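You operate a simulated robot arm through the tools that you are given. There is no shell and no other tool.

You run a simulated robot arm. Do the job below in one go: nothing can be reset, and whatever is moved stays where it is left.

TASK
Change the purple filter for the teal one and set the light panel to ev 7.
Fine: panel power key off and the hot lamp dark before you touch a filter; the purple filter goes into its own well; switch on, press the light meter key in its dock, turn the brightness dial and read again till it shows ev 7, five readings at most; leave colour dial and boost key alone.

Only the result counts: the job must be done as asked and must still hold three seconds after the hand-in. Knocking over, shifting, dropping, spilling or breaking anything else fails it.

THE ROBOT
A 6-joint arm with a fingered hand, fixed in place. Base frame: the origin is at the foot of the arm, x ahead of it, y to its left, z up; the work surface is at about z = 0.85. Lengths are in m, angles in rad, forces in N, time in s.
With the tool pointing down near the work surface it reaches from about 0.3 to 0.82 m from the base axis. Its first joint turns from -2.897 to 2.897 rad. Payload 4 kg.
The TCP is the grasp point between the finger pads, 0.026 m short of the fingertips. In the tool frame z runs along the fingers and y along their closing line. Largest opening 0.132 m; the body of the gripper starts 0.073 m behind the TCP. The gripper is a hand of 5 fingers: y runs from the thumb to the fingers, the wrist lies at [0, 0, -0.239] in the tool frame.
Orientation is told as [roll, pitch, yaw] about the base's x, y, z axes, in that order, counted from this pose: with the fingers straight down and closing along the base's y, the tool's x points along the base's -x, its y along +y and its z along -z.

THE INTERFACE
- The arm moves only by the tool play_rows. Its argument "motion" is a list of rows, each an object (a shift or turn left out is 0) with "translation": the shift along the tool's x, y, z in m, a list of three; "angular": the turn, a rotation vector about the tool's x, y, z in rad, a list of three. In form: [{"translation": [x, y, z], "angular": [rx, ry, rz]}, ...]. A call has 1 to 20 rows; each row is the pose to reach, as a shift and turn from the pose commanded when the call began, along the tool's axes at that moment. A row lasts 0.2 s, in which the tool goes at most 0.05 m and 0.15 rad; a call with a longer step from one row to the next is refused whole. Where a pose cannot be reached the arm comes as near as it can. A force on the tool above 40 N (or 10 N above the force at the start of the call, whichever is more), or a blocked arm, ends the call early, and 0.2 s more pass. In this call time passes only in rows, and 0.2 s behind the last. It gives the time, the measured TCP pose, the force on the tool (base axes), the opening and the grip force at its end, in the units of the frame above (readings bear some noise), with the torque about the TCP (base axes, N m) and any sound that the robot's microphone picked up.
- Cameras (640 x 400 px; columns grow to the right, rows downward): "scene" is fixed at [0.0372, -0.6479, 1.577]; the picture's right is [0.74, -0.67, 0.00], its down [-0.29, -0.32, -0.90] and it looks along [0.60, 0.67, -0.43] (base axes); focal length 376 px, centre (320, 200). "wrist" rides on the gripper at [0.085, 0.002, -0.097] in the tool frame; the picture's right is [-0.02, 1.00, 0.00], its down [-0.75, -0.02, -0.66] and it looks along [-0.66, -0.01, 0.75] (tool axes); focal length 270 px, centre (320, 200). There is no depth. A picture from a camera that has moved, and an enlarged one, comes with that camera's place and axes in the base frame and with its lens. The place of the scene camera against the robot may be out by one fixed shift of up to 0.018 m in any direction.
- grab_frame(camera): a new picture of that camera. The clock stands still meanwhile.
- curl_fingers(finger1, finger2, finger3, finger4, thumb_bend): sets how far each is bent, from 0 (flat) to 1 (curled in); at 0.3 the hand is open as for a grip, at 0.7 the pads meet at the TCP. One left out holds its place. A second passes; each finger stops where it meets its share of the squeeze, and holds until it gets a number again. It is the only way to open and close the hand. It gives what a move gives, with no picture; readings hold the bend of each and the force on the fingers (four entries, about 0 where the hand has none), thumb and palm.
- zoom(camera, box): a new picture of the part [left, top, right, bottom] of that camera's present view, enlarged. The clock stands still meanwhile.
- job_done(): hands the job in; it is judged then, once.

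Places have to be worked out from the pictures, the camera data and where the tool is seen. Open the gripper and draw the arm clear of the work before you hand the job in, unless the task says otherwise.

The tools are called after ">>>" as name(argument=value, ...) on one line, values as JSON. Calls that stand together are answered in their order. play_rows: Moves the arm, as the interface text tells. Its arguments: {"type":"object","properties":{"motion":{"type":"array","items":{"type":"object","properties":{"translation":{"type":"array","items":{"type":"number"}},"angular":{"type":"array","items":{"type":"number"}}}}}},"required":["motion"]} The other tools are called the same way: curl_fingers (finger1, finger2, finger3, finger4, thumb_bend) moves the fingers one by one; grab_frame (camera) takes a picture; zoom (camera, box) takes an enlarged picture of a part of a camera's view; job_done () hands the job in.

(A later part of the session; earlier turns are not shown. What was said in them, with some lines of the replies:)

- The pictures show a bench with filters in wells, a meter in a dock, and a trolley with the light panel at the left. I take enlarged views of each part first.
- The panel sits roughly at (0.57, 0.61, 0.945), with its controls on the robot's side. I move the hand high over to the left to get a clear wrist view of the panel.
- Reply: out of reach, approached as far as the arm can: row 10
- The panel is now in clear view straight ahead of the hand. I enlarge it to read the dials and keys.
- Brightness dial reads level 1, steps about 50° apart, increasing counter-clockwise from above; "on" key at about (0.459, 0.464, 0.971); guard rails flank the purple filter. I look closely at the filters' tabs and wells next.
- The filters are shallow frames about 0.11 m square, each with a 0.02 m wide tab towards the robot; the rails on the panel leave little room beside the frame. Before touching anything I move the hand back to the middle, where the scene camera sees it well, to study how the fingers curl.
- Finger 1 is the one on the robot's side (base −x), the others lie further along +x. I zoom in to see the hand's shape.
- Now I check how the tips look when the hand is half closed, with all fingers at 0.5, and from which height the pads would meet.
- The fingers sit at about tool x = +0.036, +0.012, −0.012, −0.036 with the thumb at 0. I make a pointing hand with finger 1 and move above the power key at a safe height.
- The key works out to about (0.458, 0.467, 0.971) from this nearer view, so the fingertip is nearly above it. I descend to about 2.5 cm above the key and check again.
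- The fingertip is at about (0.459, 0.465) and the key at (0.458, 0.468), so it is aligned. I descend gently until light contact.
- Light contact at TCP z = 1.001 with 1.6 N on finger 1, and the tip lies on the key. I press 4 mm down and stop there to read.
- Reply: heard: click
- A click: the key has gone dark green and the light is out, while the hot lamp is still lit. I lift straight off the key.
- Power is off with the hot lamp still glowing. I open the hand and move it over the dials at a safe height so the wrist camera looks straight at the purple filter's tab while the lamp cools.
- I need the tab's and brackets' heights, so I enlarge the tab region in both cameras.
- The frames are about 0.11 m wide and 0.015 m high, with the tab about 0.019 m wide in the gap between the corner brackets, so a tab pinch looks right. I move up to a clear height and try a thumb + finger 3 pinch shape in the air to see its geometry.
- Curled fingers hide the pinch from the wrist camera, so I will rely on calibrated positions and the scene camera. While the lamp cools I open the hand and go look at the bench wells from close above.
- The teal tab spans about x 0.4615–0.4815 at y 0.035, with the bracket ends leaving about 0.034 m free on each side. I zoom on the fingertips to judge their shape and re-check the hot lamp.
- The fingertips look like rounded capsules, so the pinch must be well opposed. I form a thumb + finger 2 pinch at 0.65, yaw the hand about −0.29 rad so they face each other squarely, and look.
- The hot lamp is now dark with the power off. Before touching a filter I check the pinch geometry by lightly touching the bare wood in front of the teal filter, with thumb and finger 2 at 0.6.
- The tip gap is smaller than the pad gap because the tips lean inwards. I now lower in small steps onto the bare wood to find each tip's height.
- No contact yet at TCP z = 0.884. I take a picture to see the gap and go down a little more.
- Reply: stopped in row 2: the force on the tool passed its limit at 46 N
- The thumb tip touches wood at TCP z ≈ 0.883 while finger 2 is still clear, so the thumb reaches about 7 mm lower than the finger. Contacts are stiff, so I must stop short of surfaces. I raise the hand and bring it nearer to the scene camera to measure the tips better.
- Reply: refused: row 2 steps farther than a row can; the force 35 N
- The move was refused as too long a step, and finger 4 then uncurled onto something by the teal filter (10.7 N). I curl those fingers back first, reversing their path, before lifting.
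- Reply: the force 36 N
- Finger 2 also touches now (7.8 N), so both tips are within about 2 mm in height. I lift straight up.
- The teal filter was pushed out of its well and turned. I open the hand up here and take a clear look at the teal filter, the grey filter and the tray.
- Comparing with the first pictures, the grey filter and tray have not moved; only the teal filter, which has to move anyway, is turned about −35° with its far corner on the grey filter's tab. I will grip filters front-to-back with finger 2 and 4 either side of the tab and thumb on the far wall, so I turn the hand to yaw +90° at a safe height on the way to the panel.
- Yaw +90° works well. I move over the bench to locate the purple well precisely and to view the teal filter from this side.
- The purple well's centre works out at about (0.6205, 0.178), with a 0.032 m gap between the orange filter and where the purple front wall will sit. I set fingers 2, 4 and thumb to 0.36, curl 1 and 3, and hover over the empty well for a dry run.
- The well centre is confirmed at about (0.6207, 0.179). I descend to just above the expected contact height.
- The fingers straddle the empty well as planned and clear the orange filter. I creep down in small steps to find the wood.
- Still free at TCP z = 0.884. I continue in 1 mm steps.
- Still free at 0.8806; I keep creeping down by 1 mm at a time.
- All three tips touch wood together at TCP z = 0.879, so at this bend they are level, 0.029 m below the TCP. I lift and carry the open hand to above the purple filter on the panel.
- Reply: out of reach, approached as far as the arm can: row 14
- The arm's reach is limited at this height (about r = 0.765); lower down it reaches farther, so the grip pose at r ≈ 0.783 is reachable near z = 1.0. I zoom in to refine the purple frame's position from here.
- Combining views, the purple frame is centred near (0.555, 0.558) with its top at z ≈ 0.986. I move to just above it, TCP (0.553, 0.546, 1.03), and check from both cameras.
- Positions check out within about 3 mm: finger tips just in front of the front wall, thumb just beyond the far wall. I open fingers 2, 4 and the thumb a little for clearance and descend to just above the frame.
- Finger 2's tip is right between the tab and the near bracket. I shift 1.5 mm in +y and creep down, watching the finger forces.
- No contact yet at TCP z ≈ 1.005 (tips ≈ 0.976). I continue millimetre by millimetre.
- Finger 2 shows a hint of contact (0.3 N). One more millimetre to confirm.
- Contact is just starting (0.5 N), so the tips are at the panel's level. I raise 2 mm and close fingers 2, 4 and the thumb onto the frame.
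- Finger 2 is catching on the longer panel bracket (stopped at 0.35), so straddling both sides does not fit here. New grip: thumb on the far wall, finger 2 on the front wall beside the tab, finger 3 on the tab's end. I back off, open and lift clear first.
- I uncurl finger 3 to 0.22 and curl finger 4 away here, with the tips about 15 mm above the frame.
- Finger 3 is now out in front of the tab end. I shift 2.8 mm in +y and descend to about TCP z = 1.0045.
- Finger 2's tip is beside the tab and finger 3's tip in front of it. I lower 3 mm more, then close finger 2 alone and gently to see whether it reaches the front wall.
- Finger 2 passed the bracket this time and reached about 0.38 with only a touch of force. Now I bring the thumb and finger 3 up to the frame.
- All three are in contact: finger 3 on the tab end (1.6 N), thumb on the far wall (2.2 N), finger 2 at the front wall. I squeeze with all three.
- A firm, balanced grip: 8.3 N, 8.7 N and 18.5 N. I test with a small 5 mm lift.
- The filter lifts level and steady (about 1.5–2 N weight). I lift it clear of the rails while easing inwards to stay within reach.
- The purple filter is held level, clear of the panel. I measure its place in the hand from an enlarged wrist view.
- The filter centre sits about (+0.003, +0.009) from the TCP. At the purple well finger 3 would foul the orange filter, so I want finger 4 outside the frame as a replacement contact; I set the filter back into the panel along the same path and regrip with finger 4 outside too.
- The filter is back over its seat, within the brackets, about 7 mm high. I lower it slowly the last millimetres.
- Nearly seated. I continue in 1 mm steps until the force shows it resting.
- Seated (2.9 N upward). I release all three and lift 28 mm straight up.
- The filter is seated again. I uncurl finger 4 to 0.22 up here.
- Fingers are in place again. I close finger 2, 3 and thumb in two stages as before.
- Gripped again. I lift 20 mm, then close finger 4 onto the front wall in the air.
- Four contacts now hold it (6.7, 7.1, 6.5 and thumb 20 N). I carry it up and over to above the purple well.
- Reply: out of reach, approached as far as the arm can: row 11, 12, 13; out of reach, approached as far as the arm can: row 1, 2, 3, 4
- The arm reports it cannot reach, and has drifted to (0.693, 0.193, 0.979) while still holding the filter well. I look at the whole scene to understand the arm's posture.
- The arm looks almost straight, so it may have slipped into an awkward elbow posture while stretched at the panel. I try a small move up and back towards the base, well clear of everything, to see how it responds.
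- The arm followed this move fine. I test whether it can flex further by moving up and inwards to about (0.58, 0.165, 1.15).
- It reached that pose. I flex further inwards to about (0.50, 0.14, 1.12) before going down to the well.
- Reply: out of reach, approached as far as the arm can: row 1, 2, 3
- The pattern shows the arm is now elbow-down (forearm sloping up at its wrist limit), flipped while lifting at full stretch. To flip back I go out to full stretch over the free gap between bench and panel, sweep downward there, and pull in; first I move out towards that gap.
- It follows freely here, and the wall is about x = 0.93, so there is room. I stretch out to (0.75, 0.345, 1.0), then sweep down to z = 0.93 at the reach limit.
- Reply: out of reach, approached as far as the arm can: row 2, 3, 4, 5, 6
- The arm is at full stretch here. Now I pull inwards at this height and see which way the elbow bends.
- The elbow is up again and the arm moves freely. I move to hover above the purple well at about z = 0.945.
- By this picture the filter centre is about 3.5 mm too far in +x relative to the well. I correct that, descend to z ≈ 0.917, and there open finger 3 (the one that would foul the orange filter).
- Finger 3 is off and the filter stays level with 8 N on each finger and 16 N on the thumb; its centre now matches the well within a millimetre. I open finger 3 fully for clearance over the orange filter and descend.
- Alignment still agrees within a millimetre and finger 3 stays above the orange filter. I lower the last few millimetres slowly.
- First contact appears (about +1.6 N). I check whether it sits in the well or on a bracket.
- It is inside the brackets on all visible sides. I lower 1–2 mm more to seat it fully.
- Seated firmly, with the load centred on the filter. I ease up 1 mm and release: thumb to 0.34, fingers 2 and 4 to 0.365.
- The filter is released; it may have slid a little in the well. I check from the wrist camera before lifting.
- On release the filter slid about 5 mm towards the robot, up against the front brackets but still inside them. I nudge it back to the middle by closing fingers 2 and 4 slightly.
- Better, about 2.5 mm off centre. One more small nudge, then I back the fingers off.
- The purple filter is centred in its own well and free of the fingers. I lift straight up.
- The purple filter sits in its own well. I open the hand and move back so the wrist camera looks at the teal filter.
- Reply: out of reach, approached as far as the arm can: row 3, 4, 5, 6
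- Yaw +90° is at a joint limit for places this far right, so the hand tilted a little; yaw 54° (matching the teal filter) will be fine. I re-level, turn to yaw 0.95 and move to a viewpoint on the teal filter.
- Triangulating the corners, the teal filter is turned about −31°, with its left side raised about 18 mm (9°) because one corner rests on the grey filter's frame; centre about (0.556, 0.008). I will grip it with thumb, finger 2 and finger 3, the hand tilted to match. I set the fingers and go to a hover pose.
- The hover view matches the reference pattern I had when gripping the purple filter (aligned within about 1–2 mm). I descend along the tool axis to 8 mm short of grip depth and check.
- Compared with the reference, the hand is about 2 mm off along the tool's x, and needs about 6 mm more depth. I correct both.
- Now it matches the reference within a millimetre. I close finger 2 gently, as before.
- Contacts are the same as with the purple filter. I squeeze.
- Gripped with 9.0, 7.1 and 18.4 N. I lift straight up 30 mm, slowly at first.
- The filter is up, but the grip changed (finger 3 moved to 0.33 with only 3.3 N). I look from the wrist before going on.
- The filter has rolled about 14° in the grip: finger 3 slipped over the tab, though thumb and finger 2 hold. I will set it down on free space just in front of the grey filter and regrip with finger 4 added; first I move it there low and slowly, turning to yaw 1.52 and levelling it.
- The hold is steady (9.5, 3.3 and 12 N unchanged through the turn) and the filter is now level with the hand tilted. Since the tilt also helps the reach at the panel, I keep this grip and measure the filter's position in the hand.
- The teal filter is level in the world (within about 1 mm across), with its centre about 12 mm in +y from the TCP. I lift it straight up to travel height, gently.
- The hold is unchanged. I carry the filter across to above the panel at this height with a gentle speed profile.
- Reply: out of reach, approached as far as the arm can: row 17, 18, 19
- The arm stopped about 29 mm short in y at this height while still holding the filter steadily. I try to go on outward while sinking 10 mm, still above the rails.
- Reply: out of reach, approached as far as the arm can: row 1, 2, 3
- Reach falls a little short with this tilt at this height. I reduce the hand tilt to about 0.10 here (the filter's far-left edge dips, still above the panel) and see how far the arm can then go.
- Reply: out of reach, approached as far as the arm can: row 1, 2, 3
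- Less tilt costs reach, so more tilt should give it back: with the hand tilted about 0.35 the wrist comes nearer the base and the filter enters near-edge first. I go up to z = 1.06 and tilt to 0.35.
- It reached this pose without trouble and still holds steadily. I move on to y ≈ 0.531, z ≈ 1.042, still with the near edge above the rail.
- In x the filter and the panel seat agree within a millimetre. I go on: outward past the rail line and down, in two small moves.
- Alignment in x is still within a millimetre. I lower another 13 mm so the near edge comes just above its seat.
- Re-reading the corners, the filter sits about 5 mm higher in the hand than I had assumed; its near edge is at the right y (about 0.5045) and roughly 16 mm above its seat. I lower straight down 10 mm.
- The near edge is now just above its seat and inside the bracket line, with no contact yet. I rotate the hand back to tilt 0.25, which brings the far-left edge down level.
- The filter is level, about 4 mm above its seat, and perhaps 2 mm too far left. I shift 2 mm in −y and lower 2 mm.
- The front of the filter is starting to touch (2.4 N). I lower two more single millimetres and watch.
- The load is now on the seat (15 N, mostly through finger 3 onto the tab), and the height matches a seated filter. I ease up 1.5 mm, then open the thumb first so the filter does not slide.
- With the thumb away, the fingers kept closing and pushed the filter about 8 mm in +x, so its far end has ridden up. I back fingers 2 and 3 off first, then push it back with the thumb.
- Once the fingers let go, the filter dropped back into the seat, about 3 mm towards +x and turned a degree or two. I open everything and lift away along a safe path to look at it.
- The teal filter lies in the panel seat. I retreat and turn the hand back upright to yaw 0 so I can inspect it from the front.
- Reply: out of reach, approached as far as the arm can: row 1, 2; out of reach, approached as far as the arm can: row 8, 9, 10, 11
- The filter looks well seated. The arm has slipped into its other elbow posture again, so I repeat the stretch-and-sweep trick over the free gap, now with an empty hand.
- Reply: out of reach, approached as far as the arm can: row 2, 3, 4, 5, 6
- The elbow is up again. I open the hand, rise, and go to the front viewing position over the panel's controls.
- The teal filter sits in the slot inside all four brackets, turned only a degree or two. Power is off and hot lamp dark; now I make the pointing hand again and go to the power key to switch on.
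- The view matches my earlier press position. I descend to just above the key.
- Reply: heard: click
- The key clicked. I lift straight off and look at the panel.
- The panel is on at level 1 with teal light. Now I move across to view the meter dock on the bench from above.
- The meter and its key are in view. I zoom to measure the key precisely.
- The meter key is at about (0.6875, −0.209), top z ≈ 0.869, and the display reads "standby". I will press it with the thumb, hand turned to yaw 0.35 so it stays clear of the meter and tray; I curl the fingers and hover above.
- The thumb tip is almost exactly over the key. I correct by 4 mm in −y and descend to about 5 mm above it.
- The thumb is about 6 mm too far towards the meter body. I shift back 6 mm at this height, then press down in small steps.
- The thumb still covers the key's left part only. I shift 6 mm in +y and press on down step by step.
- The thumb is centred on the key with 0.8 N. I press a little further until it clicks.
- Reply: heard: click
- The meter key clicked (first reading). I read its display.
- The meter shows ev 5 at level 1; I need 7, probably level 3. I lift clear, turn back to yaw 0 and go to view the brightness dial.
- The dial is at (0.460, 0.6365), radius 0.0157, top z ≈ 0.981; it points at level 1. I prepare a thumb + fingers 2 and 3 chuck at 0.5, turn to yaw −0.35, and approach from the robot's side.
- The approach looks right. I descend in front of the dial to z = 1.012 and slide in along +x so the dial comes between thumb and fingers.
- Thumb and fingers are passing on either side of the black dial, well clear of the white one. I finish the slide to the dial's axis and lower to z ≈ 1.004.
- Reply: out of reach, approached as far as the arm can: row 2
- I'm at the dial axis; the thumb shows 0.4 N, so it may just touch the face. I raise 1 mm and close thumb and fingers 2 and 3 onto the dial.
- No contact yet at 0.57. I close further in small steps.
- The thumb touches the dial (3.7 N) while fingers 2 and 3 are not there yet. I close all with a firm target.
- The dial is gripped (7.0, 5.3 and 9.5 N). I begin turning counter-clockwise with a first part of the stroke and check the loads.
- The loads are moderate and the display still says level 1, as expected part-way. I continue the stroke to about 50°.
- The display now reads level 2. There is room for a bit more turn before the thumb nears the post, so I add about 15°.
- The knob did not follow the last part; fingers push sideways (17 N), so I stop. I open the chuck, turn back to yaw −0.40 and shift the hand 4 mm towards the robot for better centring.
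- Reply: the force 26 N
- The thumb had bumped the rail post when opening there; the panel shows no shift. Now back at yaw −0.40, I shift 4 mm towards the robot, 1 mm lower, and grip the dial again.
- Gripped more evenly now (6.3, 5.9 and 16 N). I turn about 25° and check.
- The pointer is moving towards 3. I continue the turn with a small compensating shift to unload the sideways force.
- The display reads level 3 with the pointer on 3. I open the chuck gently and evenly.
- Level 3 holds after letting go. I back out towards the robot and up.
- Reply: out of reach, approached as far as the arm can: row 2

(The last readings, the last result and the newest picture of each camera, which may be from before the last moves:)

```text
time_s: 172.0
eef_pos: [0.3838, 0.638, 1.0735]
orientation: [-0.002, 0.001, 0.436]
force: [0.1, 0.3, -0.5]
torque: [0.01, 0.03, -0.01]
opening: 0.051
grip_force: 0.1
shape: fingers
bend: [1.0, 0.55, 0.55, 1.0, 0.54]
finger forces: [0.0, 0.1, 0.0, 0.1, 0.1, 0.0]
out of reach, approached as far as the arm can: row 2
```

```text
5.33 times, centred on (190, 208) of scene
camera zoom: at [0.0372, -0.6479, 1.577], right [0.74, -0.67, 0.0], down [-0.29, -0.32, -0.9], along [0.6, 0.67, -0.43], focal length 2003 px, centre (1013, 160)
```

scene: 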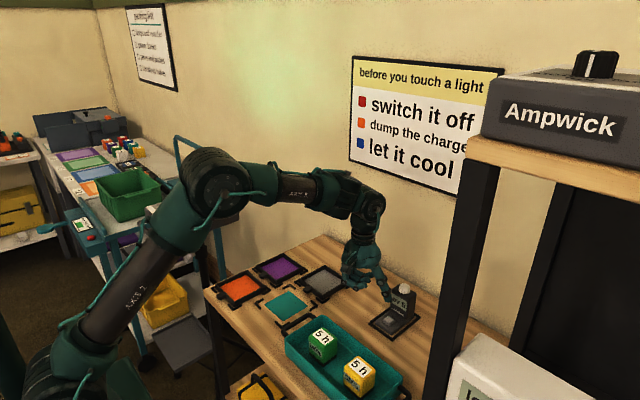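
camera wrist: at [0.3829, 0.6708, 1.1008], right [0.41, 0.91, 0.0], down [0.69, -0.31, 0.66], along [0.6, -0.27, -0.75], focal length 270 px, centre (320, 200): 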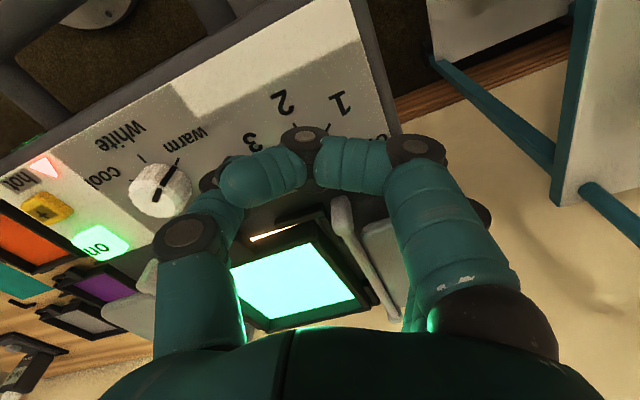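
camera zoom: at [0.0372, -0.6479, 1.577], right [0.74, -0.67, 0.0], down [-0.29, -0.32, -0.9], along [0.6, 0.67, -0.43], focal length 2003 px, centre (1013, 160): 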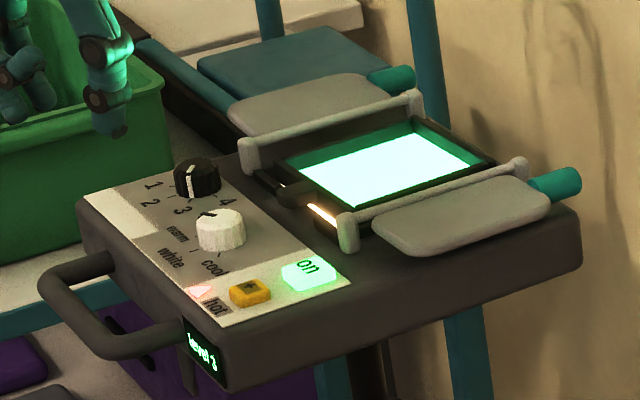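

Level 3 is set and the colour dial and boost key are untouched. I move inwards first to check that the arm's posture is fine.

>>> play_rows(motion=[{"translation": [0.0131, -0.0358, -0.006], "angular": [0, 0, 0.017]}, {"translation": [0.0263, -0.0716, -0.012], "angular": [0, 0, 0.034]}, {"translation": [0.0394, -0.1074, -0.018], "angular": [0, 0, 0.051]}, {"translation": [0.0526, -0.1432, -0.024], "angular": [0, 0, 0.068]}, {"translation": [0.0657, -0.179, -0.03], "angular": [0, 0, 0.084]}])

>>> grab_frame(camera="scene")

```text
time_s: 173.2
eef_pos: [0.4078, 0.459, 1.1193]
orientation: [-0.001, 0.003, 0.354]
force: [-0.2, 0.1, -0.3]
torque: [-0.04, 0.01, 0.0]
opening: 0.0509
grip_force: 0.1
shape: fingers
bend: [1.0, 0.55, 0.55, 1.0, 0.54]
finger forces: [0.0, 0.1, 0.1, 0.0, 0.0, 0.0]
out of reach, approached as far as the arm can: row 4, 5
```

```text
taken
```

scene: 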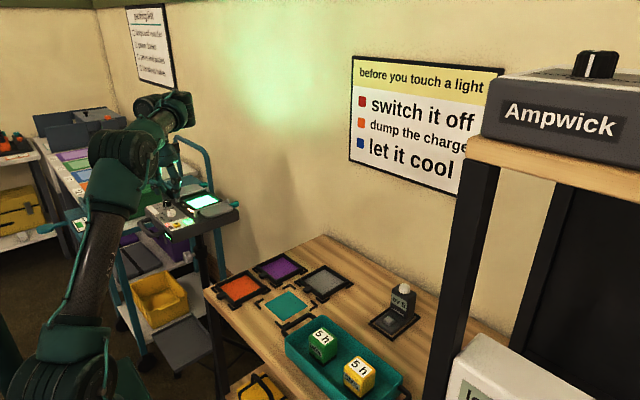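

The elbow flipped again at the stretch limit. I repeat the known recovery over the gap between bench and panel.

>>> play_rows(motion=[{"translation": [-0.0264, -0.0324, 0.0084]}, {"translation": [-0.0528, -0.0649, 0.0169]}, {"translation": [-0.0792, -0.0973, 0.0253]}, {"translation": [-0.1055, -0.1298, 0.0337]}, {"translation": [-0.1319, -0.1622, 0.0421]}, {"translation": [-0.1583, -0.1947, 0.0506]}, {"translation": [-0.1847, -0.2271, 0.059]}])

>>> play_rows(motion=[{"translation": [-0.0333, 0.0037, 0.017]}, {"translation": [-0.0667, 0.0073, 0.034]}, {"translation": [-0.0983, 0.0063, 0.055]}, {"translation": [-0.103, 0.0046, 0.085]}, {"translation": [-0.103, 0.0046, 0.11]}, {"translation": [-0.103, 0.0046, 0.135]}])

>>> play_rows(motion=[{"translation": [0.0133, -0.0015, 0.01]}, {"translation": [0.0498, -0.005, 0.01]}, {"translation": [0.0882, -0.0079, 0.0]}, {"translation": [0.1252, -0.007, -0.02]}])

```text
time_s: 174.8
eef_pos: [0.6605, 0.3098, 1.0591]
orientation: [-0.001, -0.004, 0.355]
force: [0.8, -0.4, -0.2]
torque: [0.02, 0.01, 0.0]
opening: 0.0507
grip_force: 0.1
shape: fingers
bend: [1.0, 0.55, 0.55, 1.0, 0.54]
finger forces: [0.0, 0.1, 0.0, 0.0, 0.0, 0.0]
```

```text
time_s: 176.2
eef_pos: [0.7375, 0.3431, 0.9252]
orientation: [0.001, -0.004, 0.354]
force: [-0.4, 0.8, 1.2]
torque: [0.0, 0.02, -0.02]
opening: 0.0503
grip_force: 0.1
shape: fingers
bend: [1.0, 0.55, 0.55, 1.0, 0.54]
finger forces: [0.0, 0.0, 0.1, 0.0, 0.0, 0.0]
out of reach, approached as far as the arm can: row 2, 3, 4, 5, 6
```

```text
time_s: 177.2
eef_pos: [0.6223, 0.2935, 0.9438]
orientation: [0.001, -0.003, 0.354]
force: [-0.4, -1.3, -0.3]
torque: [0.02, -0.04, -0.02]
opening: 0.0508
grip_force: 0.0
shape: fingers
bend: [1.0, 0.55, 0.55, 1.0, 0.54]
finger forces: [0.1, 0.0, 0.1, 0.0, 0.0, 0.1]
out of reach, approached as far as the arm can: row 1
```

The posture is recovered. I set the pressing shape (thumb 0.3, fingers curled) and go over to the meter at a safe height.

>>> play_rows(motion=[{"translation": [0, 0, -0.045]}, {"translation": [0, 0, -0.09]}, {"translation": [0, 0, -0.12]}, {"translation": [0.013, -0.0459, -0.12]}, {"translation": [0.0259, -0.0917, -0.12]}, {"translation": [0.0389, -0.1376, -0.12]}, {"translation": [0.0518, -0.1834, -0.12]}, {"translation": [0.0648, -0.2293, -0.12]}, {"translation": [0.0777, -0.2751, -0.12]}, {"translation": [0.0907, -0.321, -0.12]}, {"translation": [0.1036, -0.3668, -0.12]}, {"translation": [0.1166, -0.4127, -0.12]}])

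>>> curl_fingers(finger1=1.0, finger2=1.0, finger3=1.0, finger4=1.0, thumb_bend=0.3)

```text
time_s: 179.8
eef_pos: [0.6563, -0.134, 1.0664]
orientation: [-0.003, -0.003, 0.356]
force: [0.2, 0.3, 0.5]
torque: [0.02, 0.0, -0.02]
opening: 0.0505
grip_force: 0.1
shape: fingers
bend: [1.0, 0.55, 0.55, 1.0, 0.54]
finger forces: [0.2, 0.0, 0.0, 0.0, 0.0, 0.0]
```

```text
time_s: 180.8
eef_pos: [0.6556, -0.1345, 1.0659]
orientation: [-0.001, -0.001, 0.354]
force: [-0.3, 0.2, -1.3]
torque: [0.01, -0.03, 0.03]
opening: 0.0647
grip_force: 0.1
shape: fingers
bend: [1.0, 1.0, 1.0, 1.0, 0.3]
finger forces: [0.0, 0.0, 0.0, 0.0, 0.0, 0.0]
```

I descend over the meter key to about 6 mm above it and check the thumb's position.

>>> play_rows(motion=[{"translation": [0, 0.0005, 0.045]}, {"translation": [0, 0.0005, 0.09]}, {"translation": [0, 0.0005, 0.13]}, {"translation": [0, 0.0005, 0.155]}, {"translation": [0, 0.0005, 0.162]}])

>>> zoom(camera="wrist", box=[120, 60, 320, 220])

>>> zoom(camera="scene", box=[360, 260, 430, 330])

```text
time_s: 182.0
eef_pos: [0.6563, -0.1349, 0.9004]
orientation: [0.002, -0.002, 0.354]
force: [-0.5, -0.3, -0.8]
torque: [0.01, 0.02, 0.01]
opening: 0.0645
grip_force: 0.0
shape: fingers
bend: [1.0, 1.0, 1.0, 1.0, 0.3]
finger forces: [0.0, 0.0, 0.0, 0.1, 0.0, 0.0]
```

```text
2.50 times, centred on (220, 140) of wrist
camera zoom: at [0.5757, -0.1636, 0.998], right [-0.33, 0.94, 0.0], down [0.71, 0.25, 0.66], along [0.62, 0.22, -0.75], focal length 676 px, centre (570, 350)
```

zoom: 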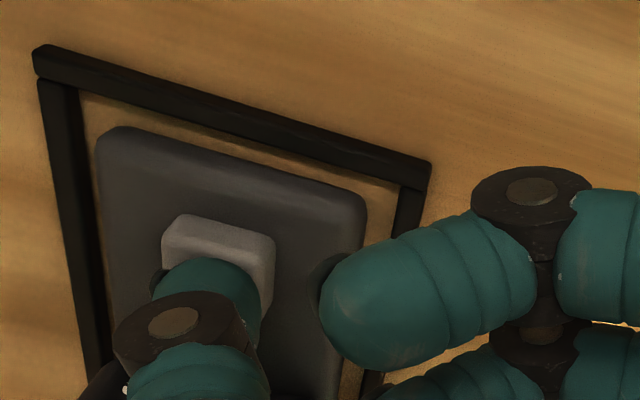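

```text
5.71 times, centred on (395, 295) of scene
camera zoom: at [0.0372, -0.6479, 1.577], right [0.74, -0.67, 0.0], down [-0.29, -0.32, -0.9], along [0.6, 0.67, -0.43], focal length 2146 px, centre (-109, -343)
```

zoom: 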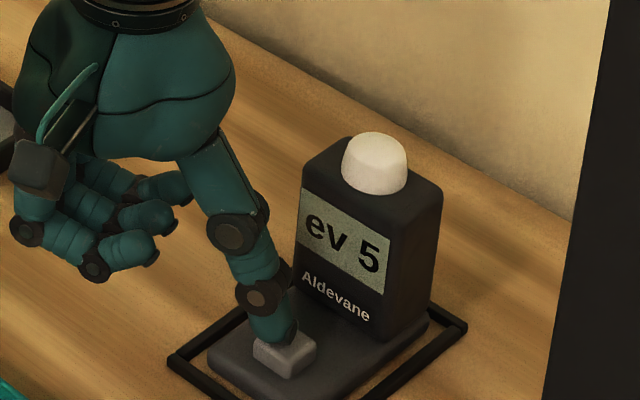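

The thumb is over the key, the old reading "ev 5" still shown. I press down until it clicks once.

>>> play_rows(motion=[{"translation": [0, 0.001, 0.002]}, {"translation": [0, 0.001, 0.0035]}])

>>> play_rows(motion=[{"translation": [0, 0, 0.002]}])

```text
time_s: 182.6
eef_pos: [0.6549, -0.134, 0.8977]
orientation: [-0.003, -0.002, 0.355]
force: [-1.0, 0.2, 0.9]
torque: [-0.05, -0.03, -0.01]
opening: 0.0647
grip_force: 0.2
shape: fingers
bend: [1.0, 1.0, 1.0, 1.0, 0.3]
finger forces: [0.0, 0.0, 0.0, 0.0, 0.4, 0.1]
```

```text
time_s: 183.0
eef_pos: [0.6564, -0.134, 0.8964]
orientation: [-0.002, -0.003, 0.352]
force: [-0.3, 0.7, 0.8]
torque: [-0.09, -0.04, -0.01]
opening: 0.0648
grip_force: 0.8
shape: fingers
bend: [1.0, 1.0, 1.0, 1.0, 0.3]
finger forces: [0.0, 0.0, 0.1, 0.0, 1.1, 0.0]
```

Not yet clicked (1.1 N). One more small step.

>>> play_rows(motion=[{"translation": [0, 0, 0.0015]}])

>>> zoom(camera="scene", box=[370, 270, 430, 330])

```text
time_s: 183.4
eef_pos: [0.655, -0.1336, 0.8939]
orientation: [-0.002, -0.004, 0.353]
force: [0.1, 0.2, 2.3]
torque: [-0.13, -0.07, -0.04]
opening: 0.0648
grip_force: 1.5
shape: fingers
bend: [1.0, 1.0, 1.0, 1.0, 0.3]
finger forces: [0.1, 0.0, 0.0, 0.0, 1.7, 0.1]
heard: click
```

```text
6.67 times, centred on (400, 300) of scene
camera zoom: at [0.0372, -0.6479, 1.577], right [0.74, -0.67, 0.0], down [-0.29, -0.32, -0.9], along [0.6, 0.67, -0.43], focal length 2503 px, centre (-213, -467)
```

zoom: 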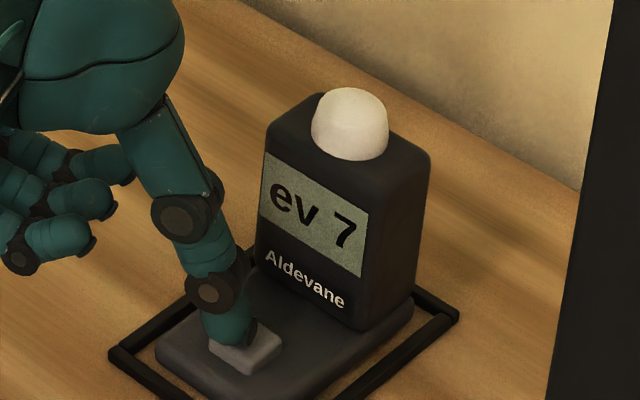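

The meter reads ev 7 (second reading). I lift straight off the key and draw clear.

>>> play_rows(motion=[{"translation": [0, 0, -0.004]}, {"translation": [0, 0, -0.03]}, {"translation": [0, 0, -0.075]}, {"translation": [0, 0, -0.12]}, {"translation": [0, 0, -0.165]}, {"translation": [0, 0, -0.21]}])

>>> play_rows(motion=[{"translation": [0.018, 0.032, -0.01], "angular": [0, 0, 0.05]}, {"translation": [0.036, 0.064, -0.02], "angular": [0, 0, 0.1]}, {"translation": [0.054, 0.096, -0.03], "angular": [0, 0, 0.15]}, {"translation": [0.072, 0.128, -0.04], "angular": [0, 0, 0.2]}, {"translation": [0.09, 0.16, -0.05], "angular": [0, 0, 0.25]}, {"translation": [0.108, 0.192, -0.06], "angular": [0, 0, 0.3]}, {"translation": [0.12, 0.215, -0.07], "angular": [0, 0, 0.35]}])

>>> curl_fingers(finger1=0.3, finger2=0.3, finger3=0.3, finger4=0.3, thumb_bend=0.3)

>>> grab_frame(camera="scene")

>>> grab_frame(camera="wrist")

```text
time_s: 184.8
eef_pos: [0.6553, -0.1328, 1.1039]
orientation: [0.001, -0.001, 0.354]
force: [-0.3, 0.2, 0.5]
torque: [-0.01, -0.01, -0.02]
opening: 0.0648
grip_force: 0.1
shape: fingers
bend: [1.0, 1.0, 1.0, 1.0, 0.3]
finger forces: [0.0, 0.0, 0.0, 0.0, 0.1, 0.1]
```

```text
time_s: 186.4
eef_pos: [0.4678, 0.028, 1.1754]
orientation: [-0.001, -0.002, 0.002]
force: [-0.2, -0.4, -0.1]
torque: [-0.03, 0.0, 0.03]
opening: 0.0648
grip_force: 0.1
shape: fingers
bend: [1.0, 1.0, 1.0, 1.0, 0.3]
finger forces: [0.1, 0.0, 0.1, 0.0, 0.0, 0.0]
```

```text
time_s: 187.4
eef_pos: [0.4675, 0.0267, 1.1728]
orientation: [0.001, -0.002, 0.004]
force: [0.9, 0.3, -0.7]
torque: [-0.01, -0.01, 0.0]
opening: 0.1385
grip_force: 0.1
shape: fingers
bend: [0.3, 0.3, 0.3, 0.3, 0.3]
finger forces: [0.1, 0.0, 0.0, 0.0, 0.0, 0.1]
```

```text
taken
```

scene: 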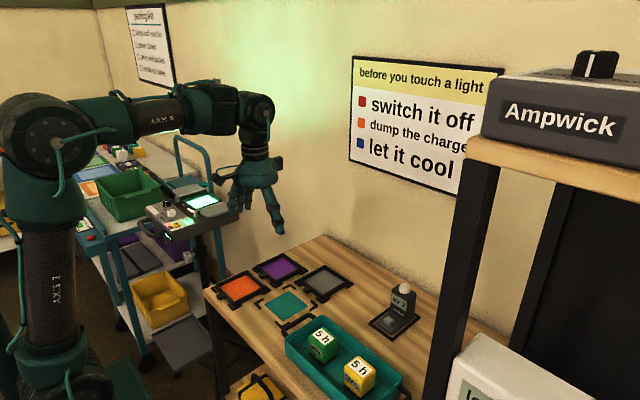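

```text
taken
camera wrist: at [0.3831, 0.0267, 1.2715], right [0.02, 1.0, 0.0], down [0.75, -0.01, 0.66], along [0.66, -0.01, -0.75], focal length 270 px, centre (320, 200)
```

wrist: 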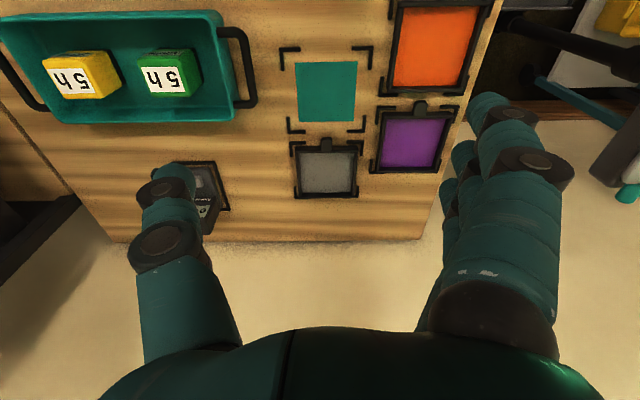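

All looks in order. I check the panel, wells and meter enlarged before handing in.

>>> zoom(camera="scene", box=[150, 175, 250, 245])

>>> zoom(camera="scene", box=[200, 240, 440, 390])

>>> zoom(camera="scene", box=[360, 270, 440, 340])

>>> zoom(camera="scene", box=[205, 250, 295, 310])

```text
5.71 times, centred on (200, 210) of scene
camera zoom: at [0.0372, -0.6479, 1.577], right [0.74, -0.67, 0.0], down [-0.29, -0.32, -0.9], along [0.6, 0.67, -0.43], focal length 2146 px, centre (1006, 143)
```

zoom: 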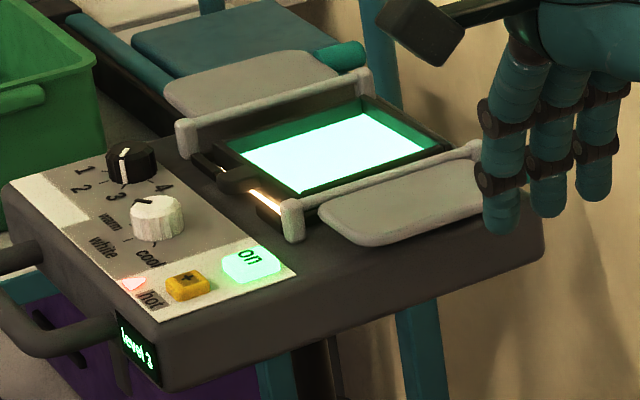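

```text
2.67 times, centred on (320, 315) of scene
camera zoom: at [0.0372, -0.6479, 1.577], right [0.74, -0.67, 0.0], down [-0.29, -0.32, -0.9], along [0.6, 0.67, -0.43], focal length 1001 px, centre (320, -107)
```

zoom: 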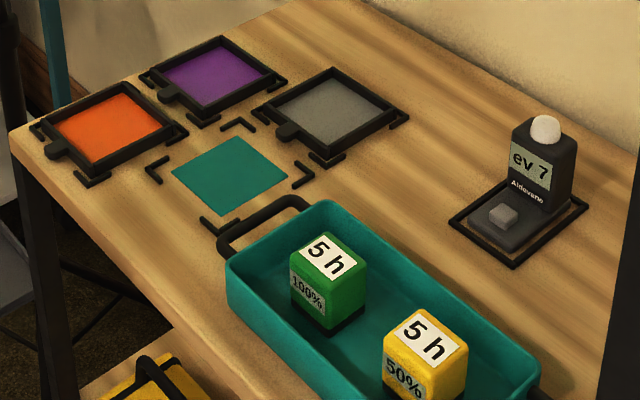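

```text
5.71 times, centred on (400, 305) of scene
camera zoom: at [0.0372, -0.6479, 1.577], right [0.74, -0.67, 0.0], down [-0.29, -0.32, -0.9], along [0.6, 0.67, -0.43], focal length 2146 px, centre (-137, -400)
```

zoom: 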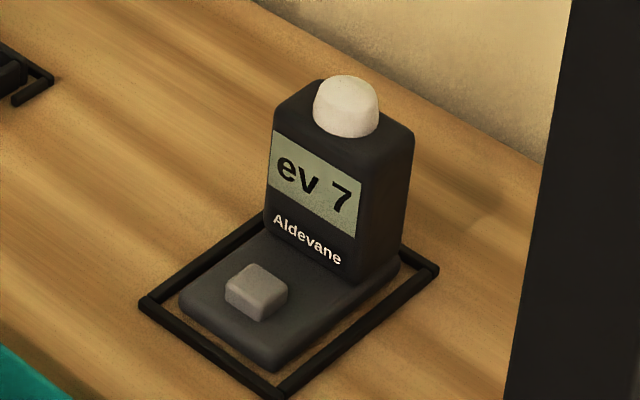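

```text
6.67 times, centred on (250, 280) of scene
camera zoom: at [0.0372, -0.6479, 1.577], right [0.74, -0.67, 0.0], down [-0.29, -0.32, -0.9], along [0.6, 0.67, -0.43], focal length 2503 px, centre (787, -333)
```

zoom: 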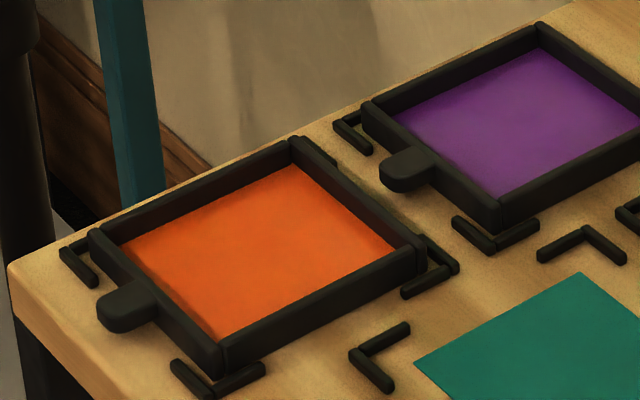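

Everything agrees: panel on at level 3 with teal filter seated, purple in its own well, orange, grey, tray and meter unmoved, meter showing ev 7. I draw the open hand back to its starting height.

>>> play_rows(motion=[{"translation": [0.012, 0.018, -0.03]}, {"translation": [0.024, 0.036, -0.06]}, {"translation": [0.036, 0.055, -0.09]}, {"translation": [0.047, 0.072, -0.115]}])

>>> grab_frame(camera="scene")

```text
time_s: 188.4
eef_pos: [0.4197, 0.0995, 1.2893]
orientation: [-0.001, -0.002, 0.004]
force: [-0.8, 0.3, 0.7]
torque: [0.0, -0.02, 0.0]
opening: 0.1388
grip_force: 0.1
shape: fingers
bend: [0.3, 0.3, 0.3, 0.3, 0.3]
finger forces: [0.0, 0.1, 0.0, 0.0, 0.0, 0.0]
```

```text
taken
```

scene: 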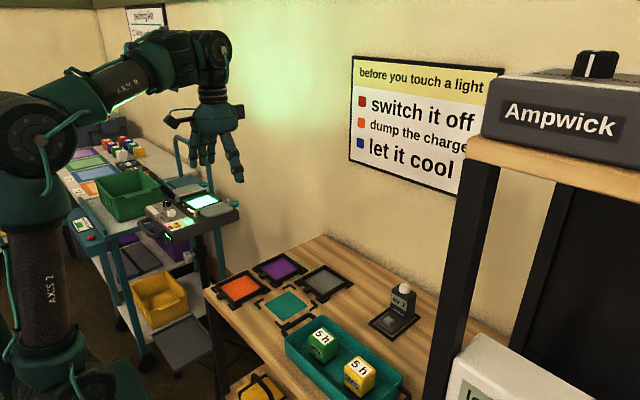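

The hand is open and clear, the panel is on with the teal filter at level 3, and the meter reads ev 7. I hand the job in.

>>> job_done()

```text
The job is handed in.
```

The teal filter is in the light panel, the purple filter is in its own well, and the light meter reads ev 7 with the panel on at level 3.

- **Safety order:** I switched the panel off and the hot lamp went dark before I touched any filter. I switched it back on only after the swap.
- **Readings:** It took two of the five allowed. The first was ev 5 at level 1, and the second was ev 7 after I turned the brightness dial to level 3. The colour dial and boost key were left alone.
- **Teal filter seating:** It lies flat inside the slot's corner brackets but turned about 2° and 2 mm off centre. A strip of light shows at its front edge.
- **Teal filter knocked earlier:** While testing the grip I uncurled the fingers too low and pushed the teal filter out of its bench well, with one corner resting on the grey filter. I picked it up from there, and the grey filter had not moved.
- **Panel bumped:** My thumb pressed the panel's rail post with about 24 N while I was releasing the dial. I saw no shift in the panel.

The orange and grey filters, the tray and the meter are where they started. The hand is open and back at its starting position, clear of the work.
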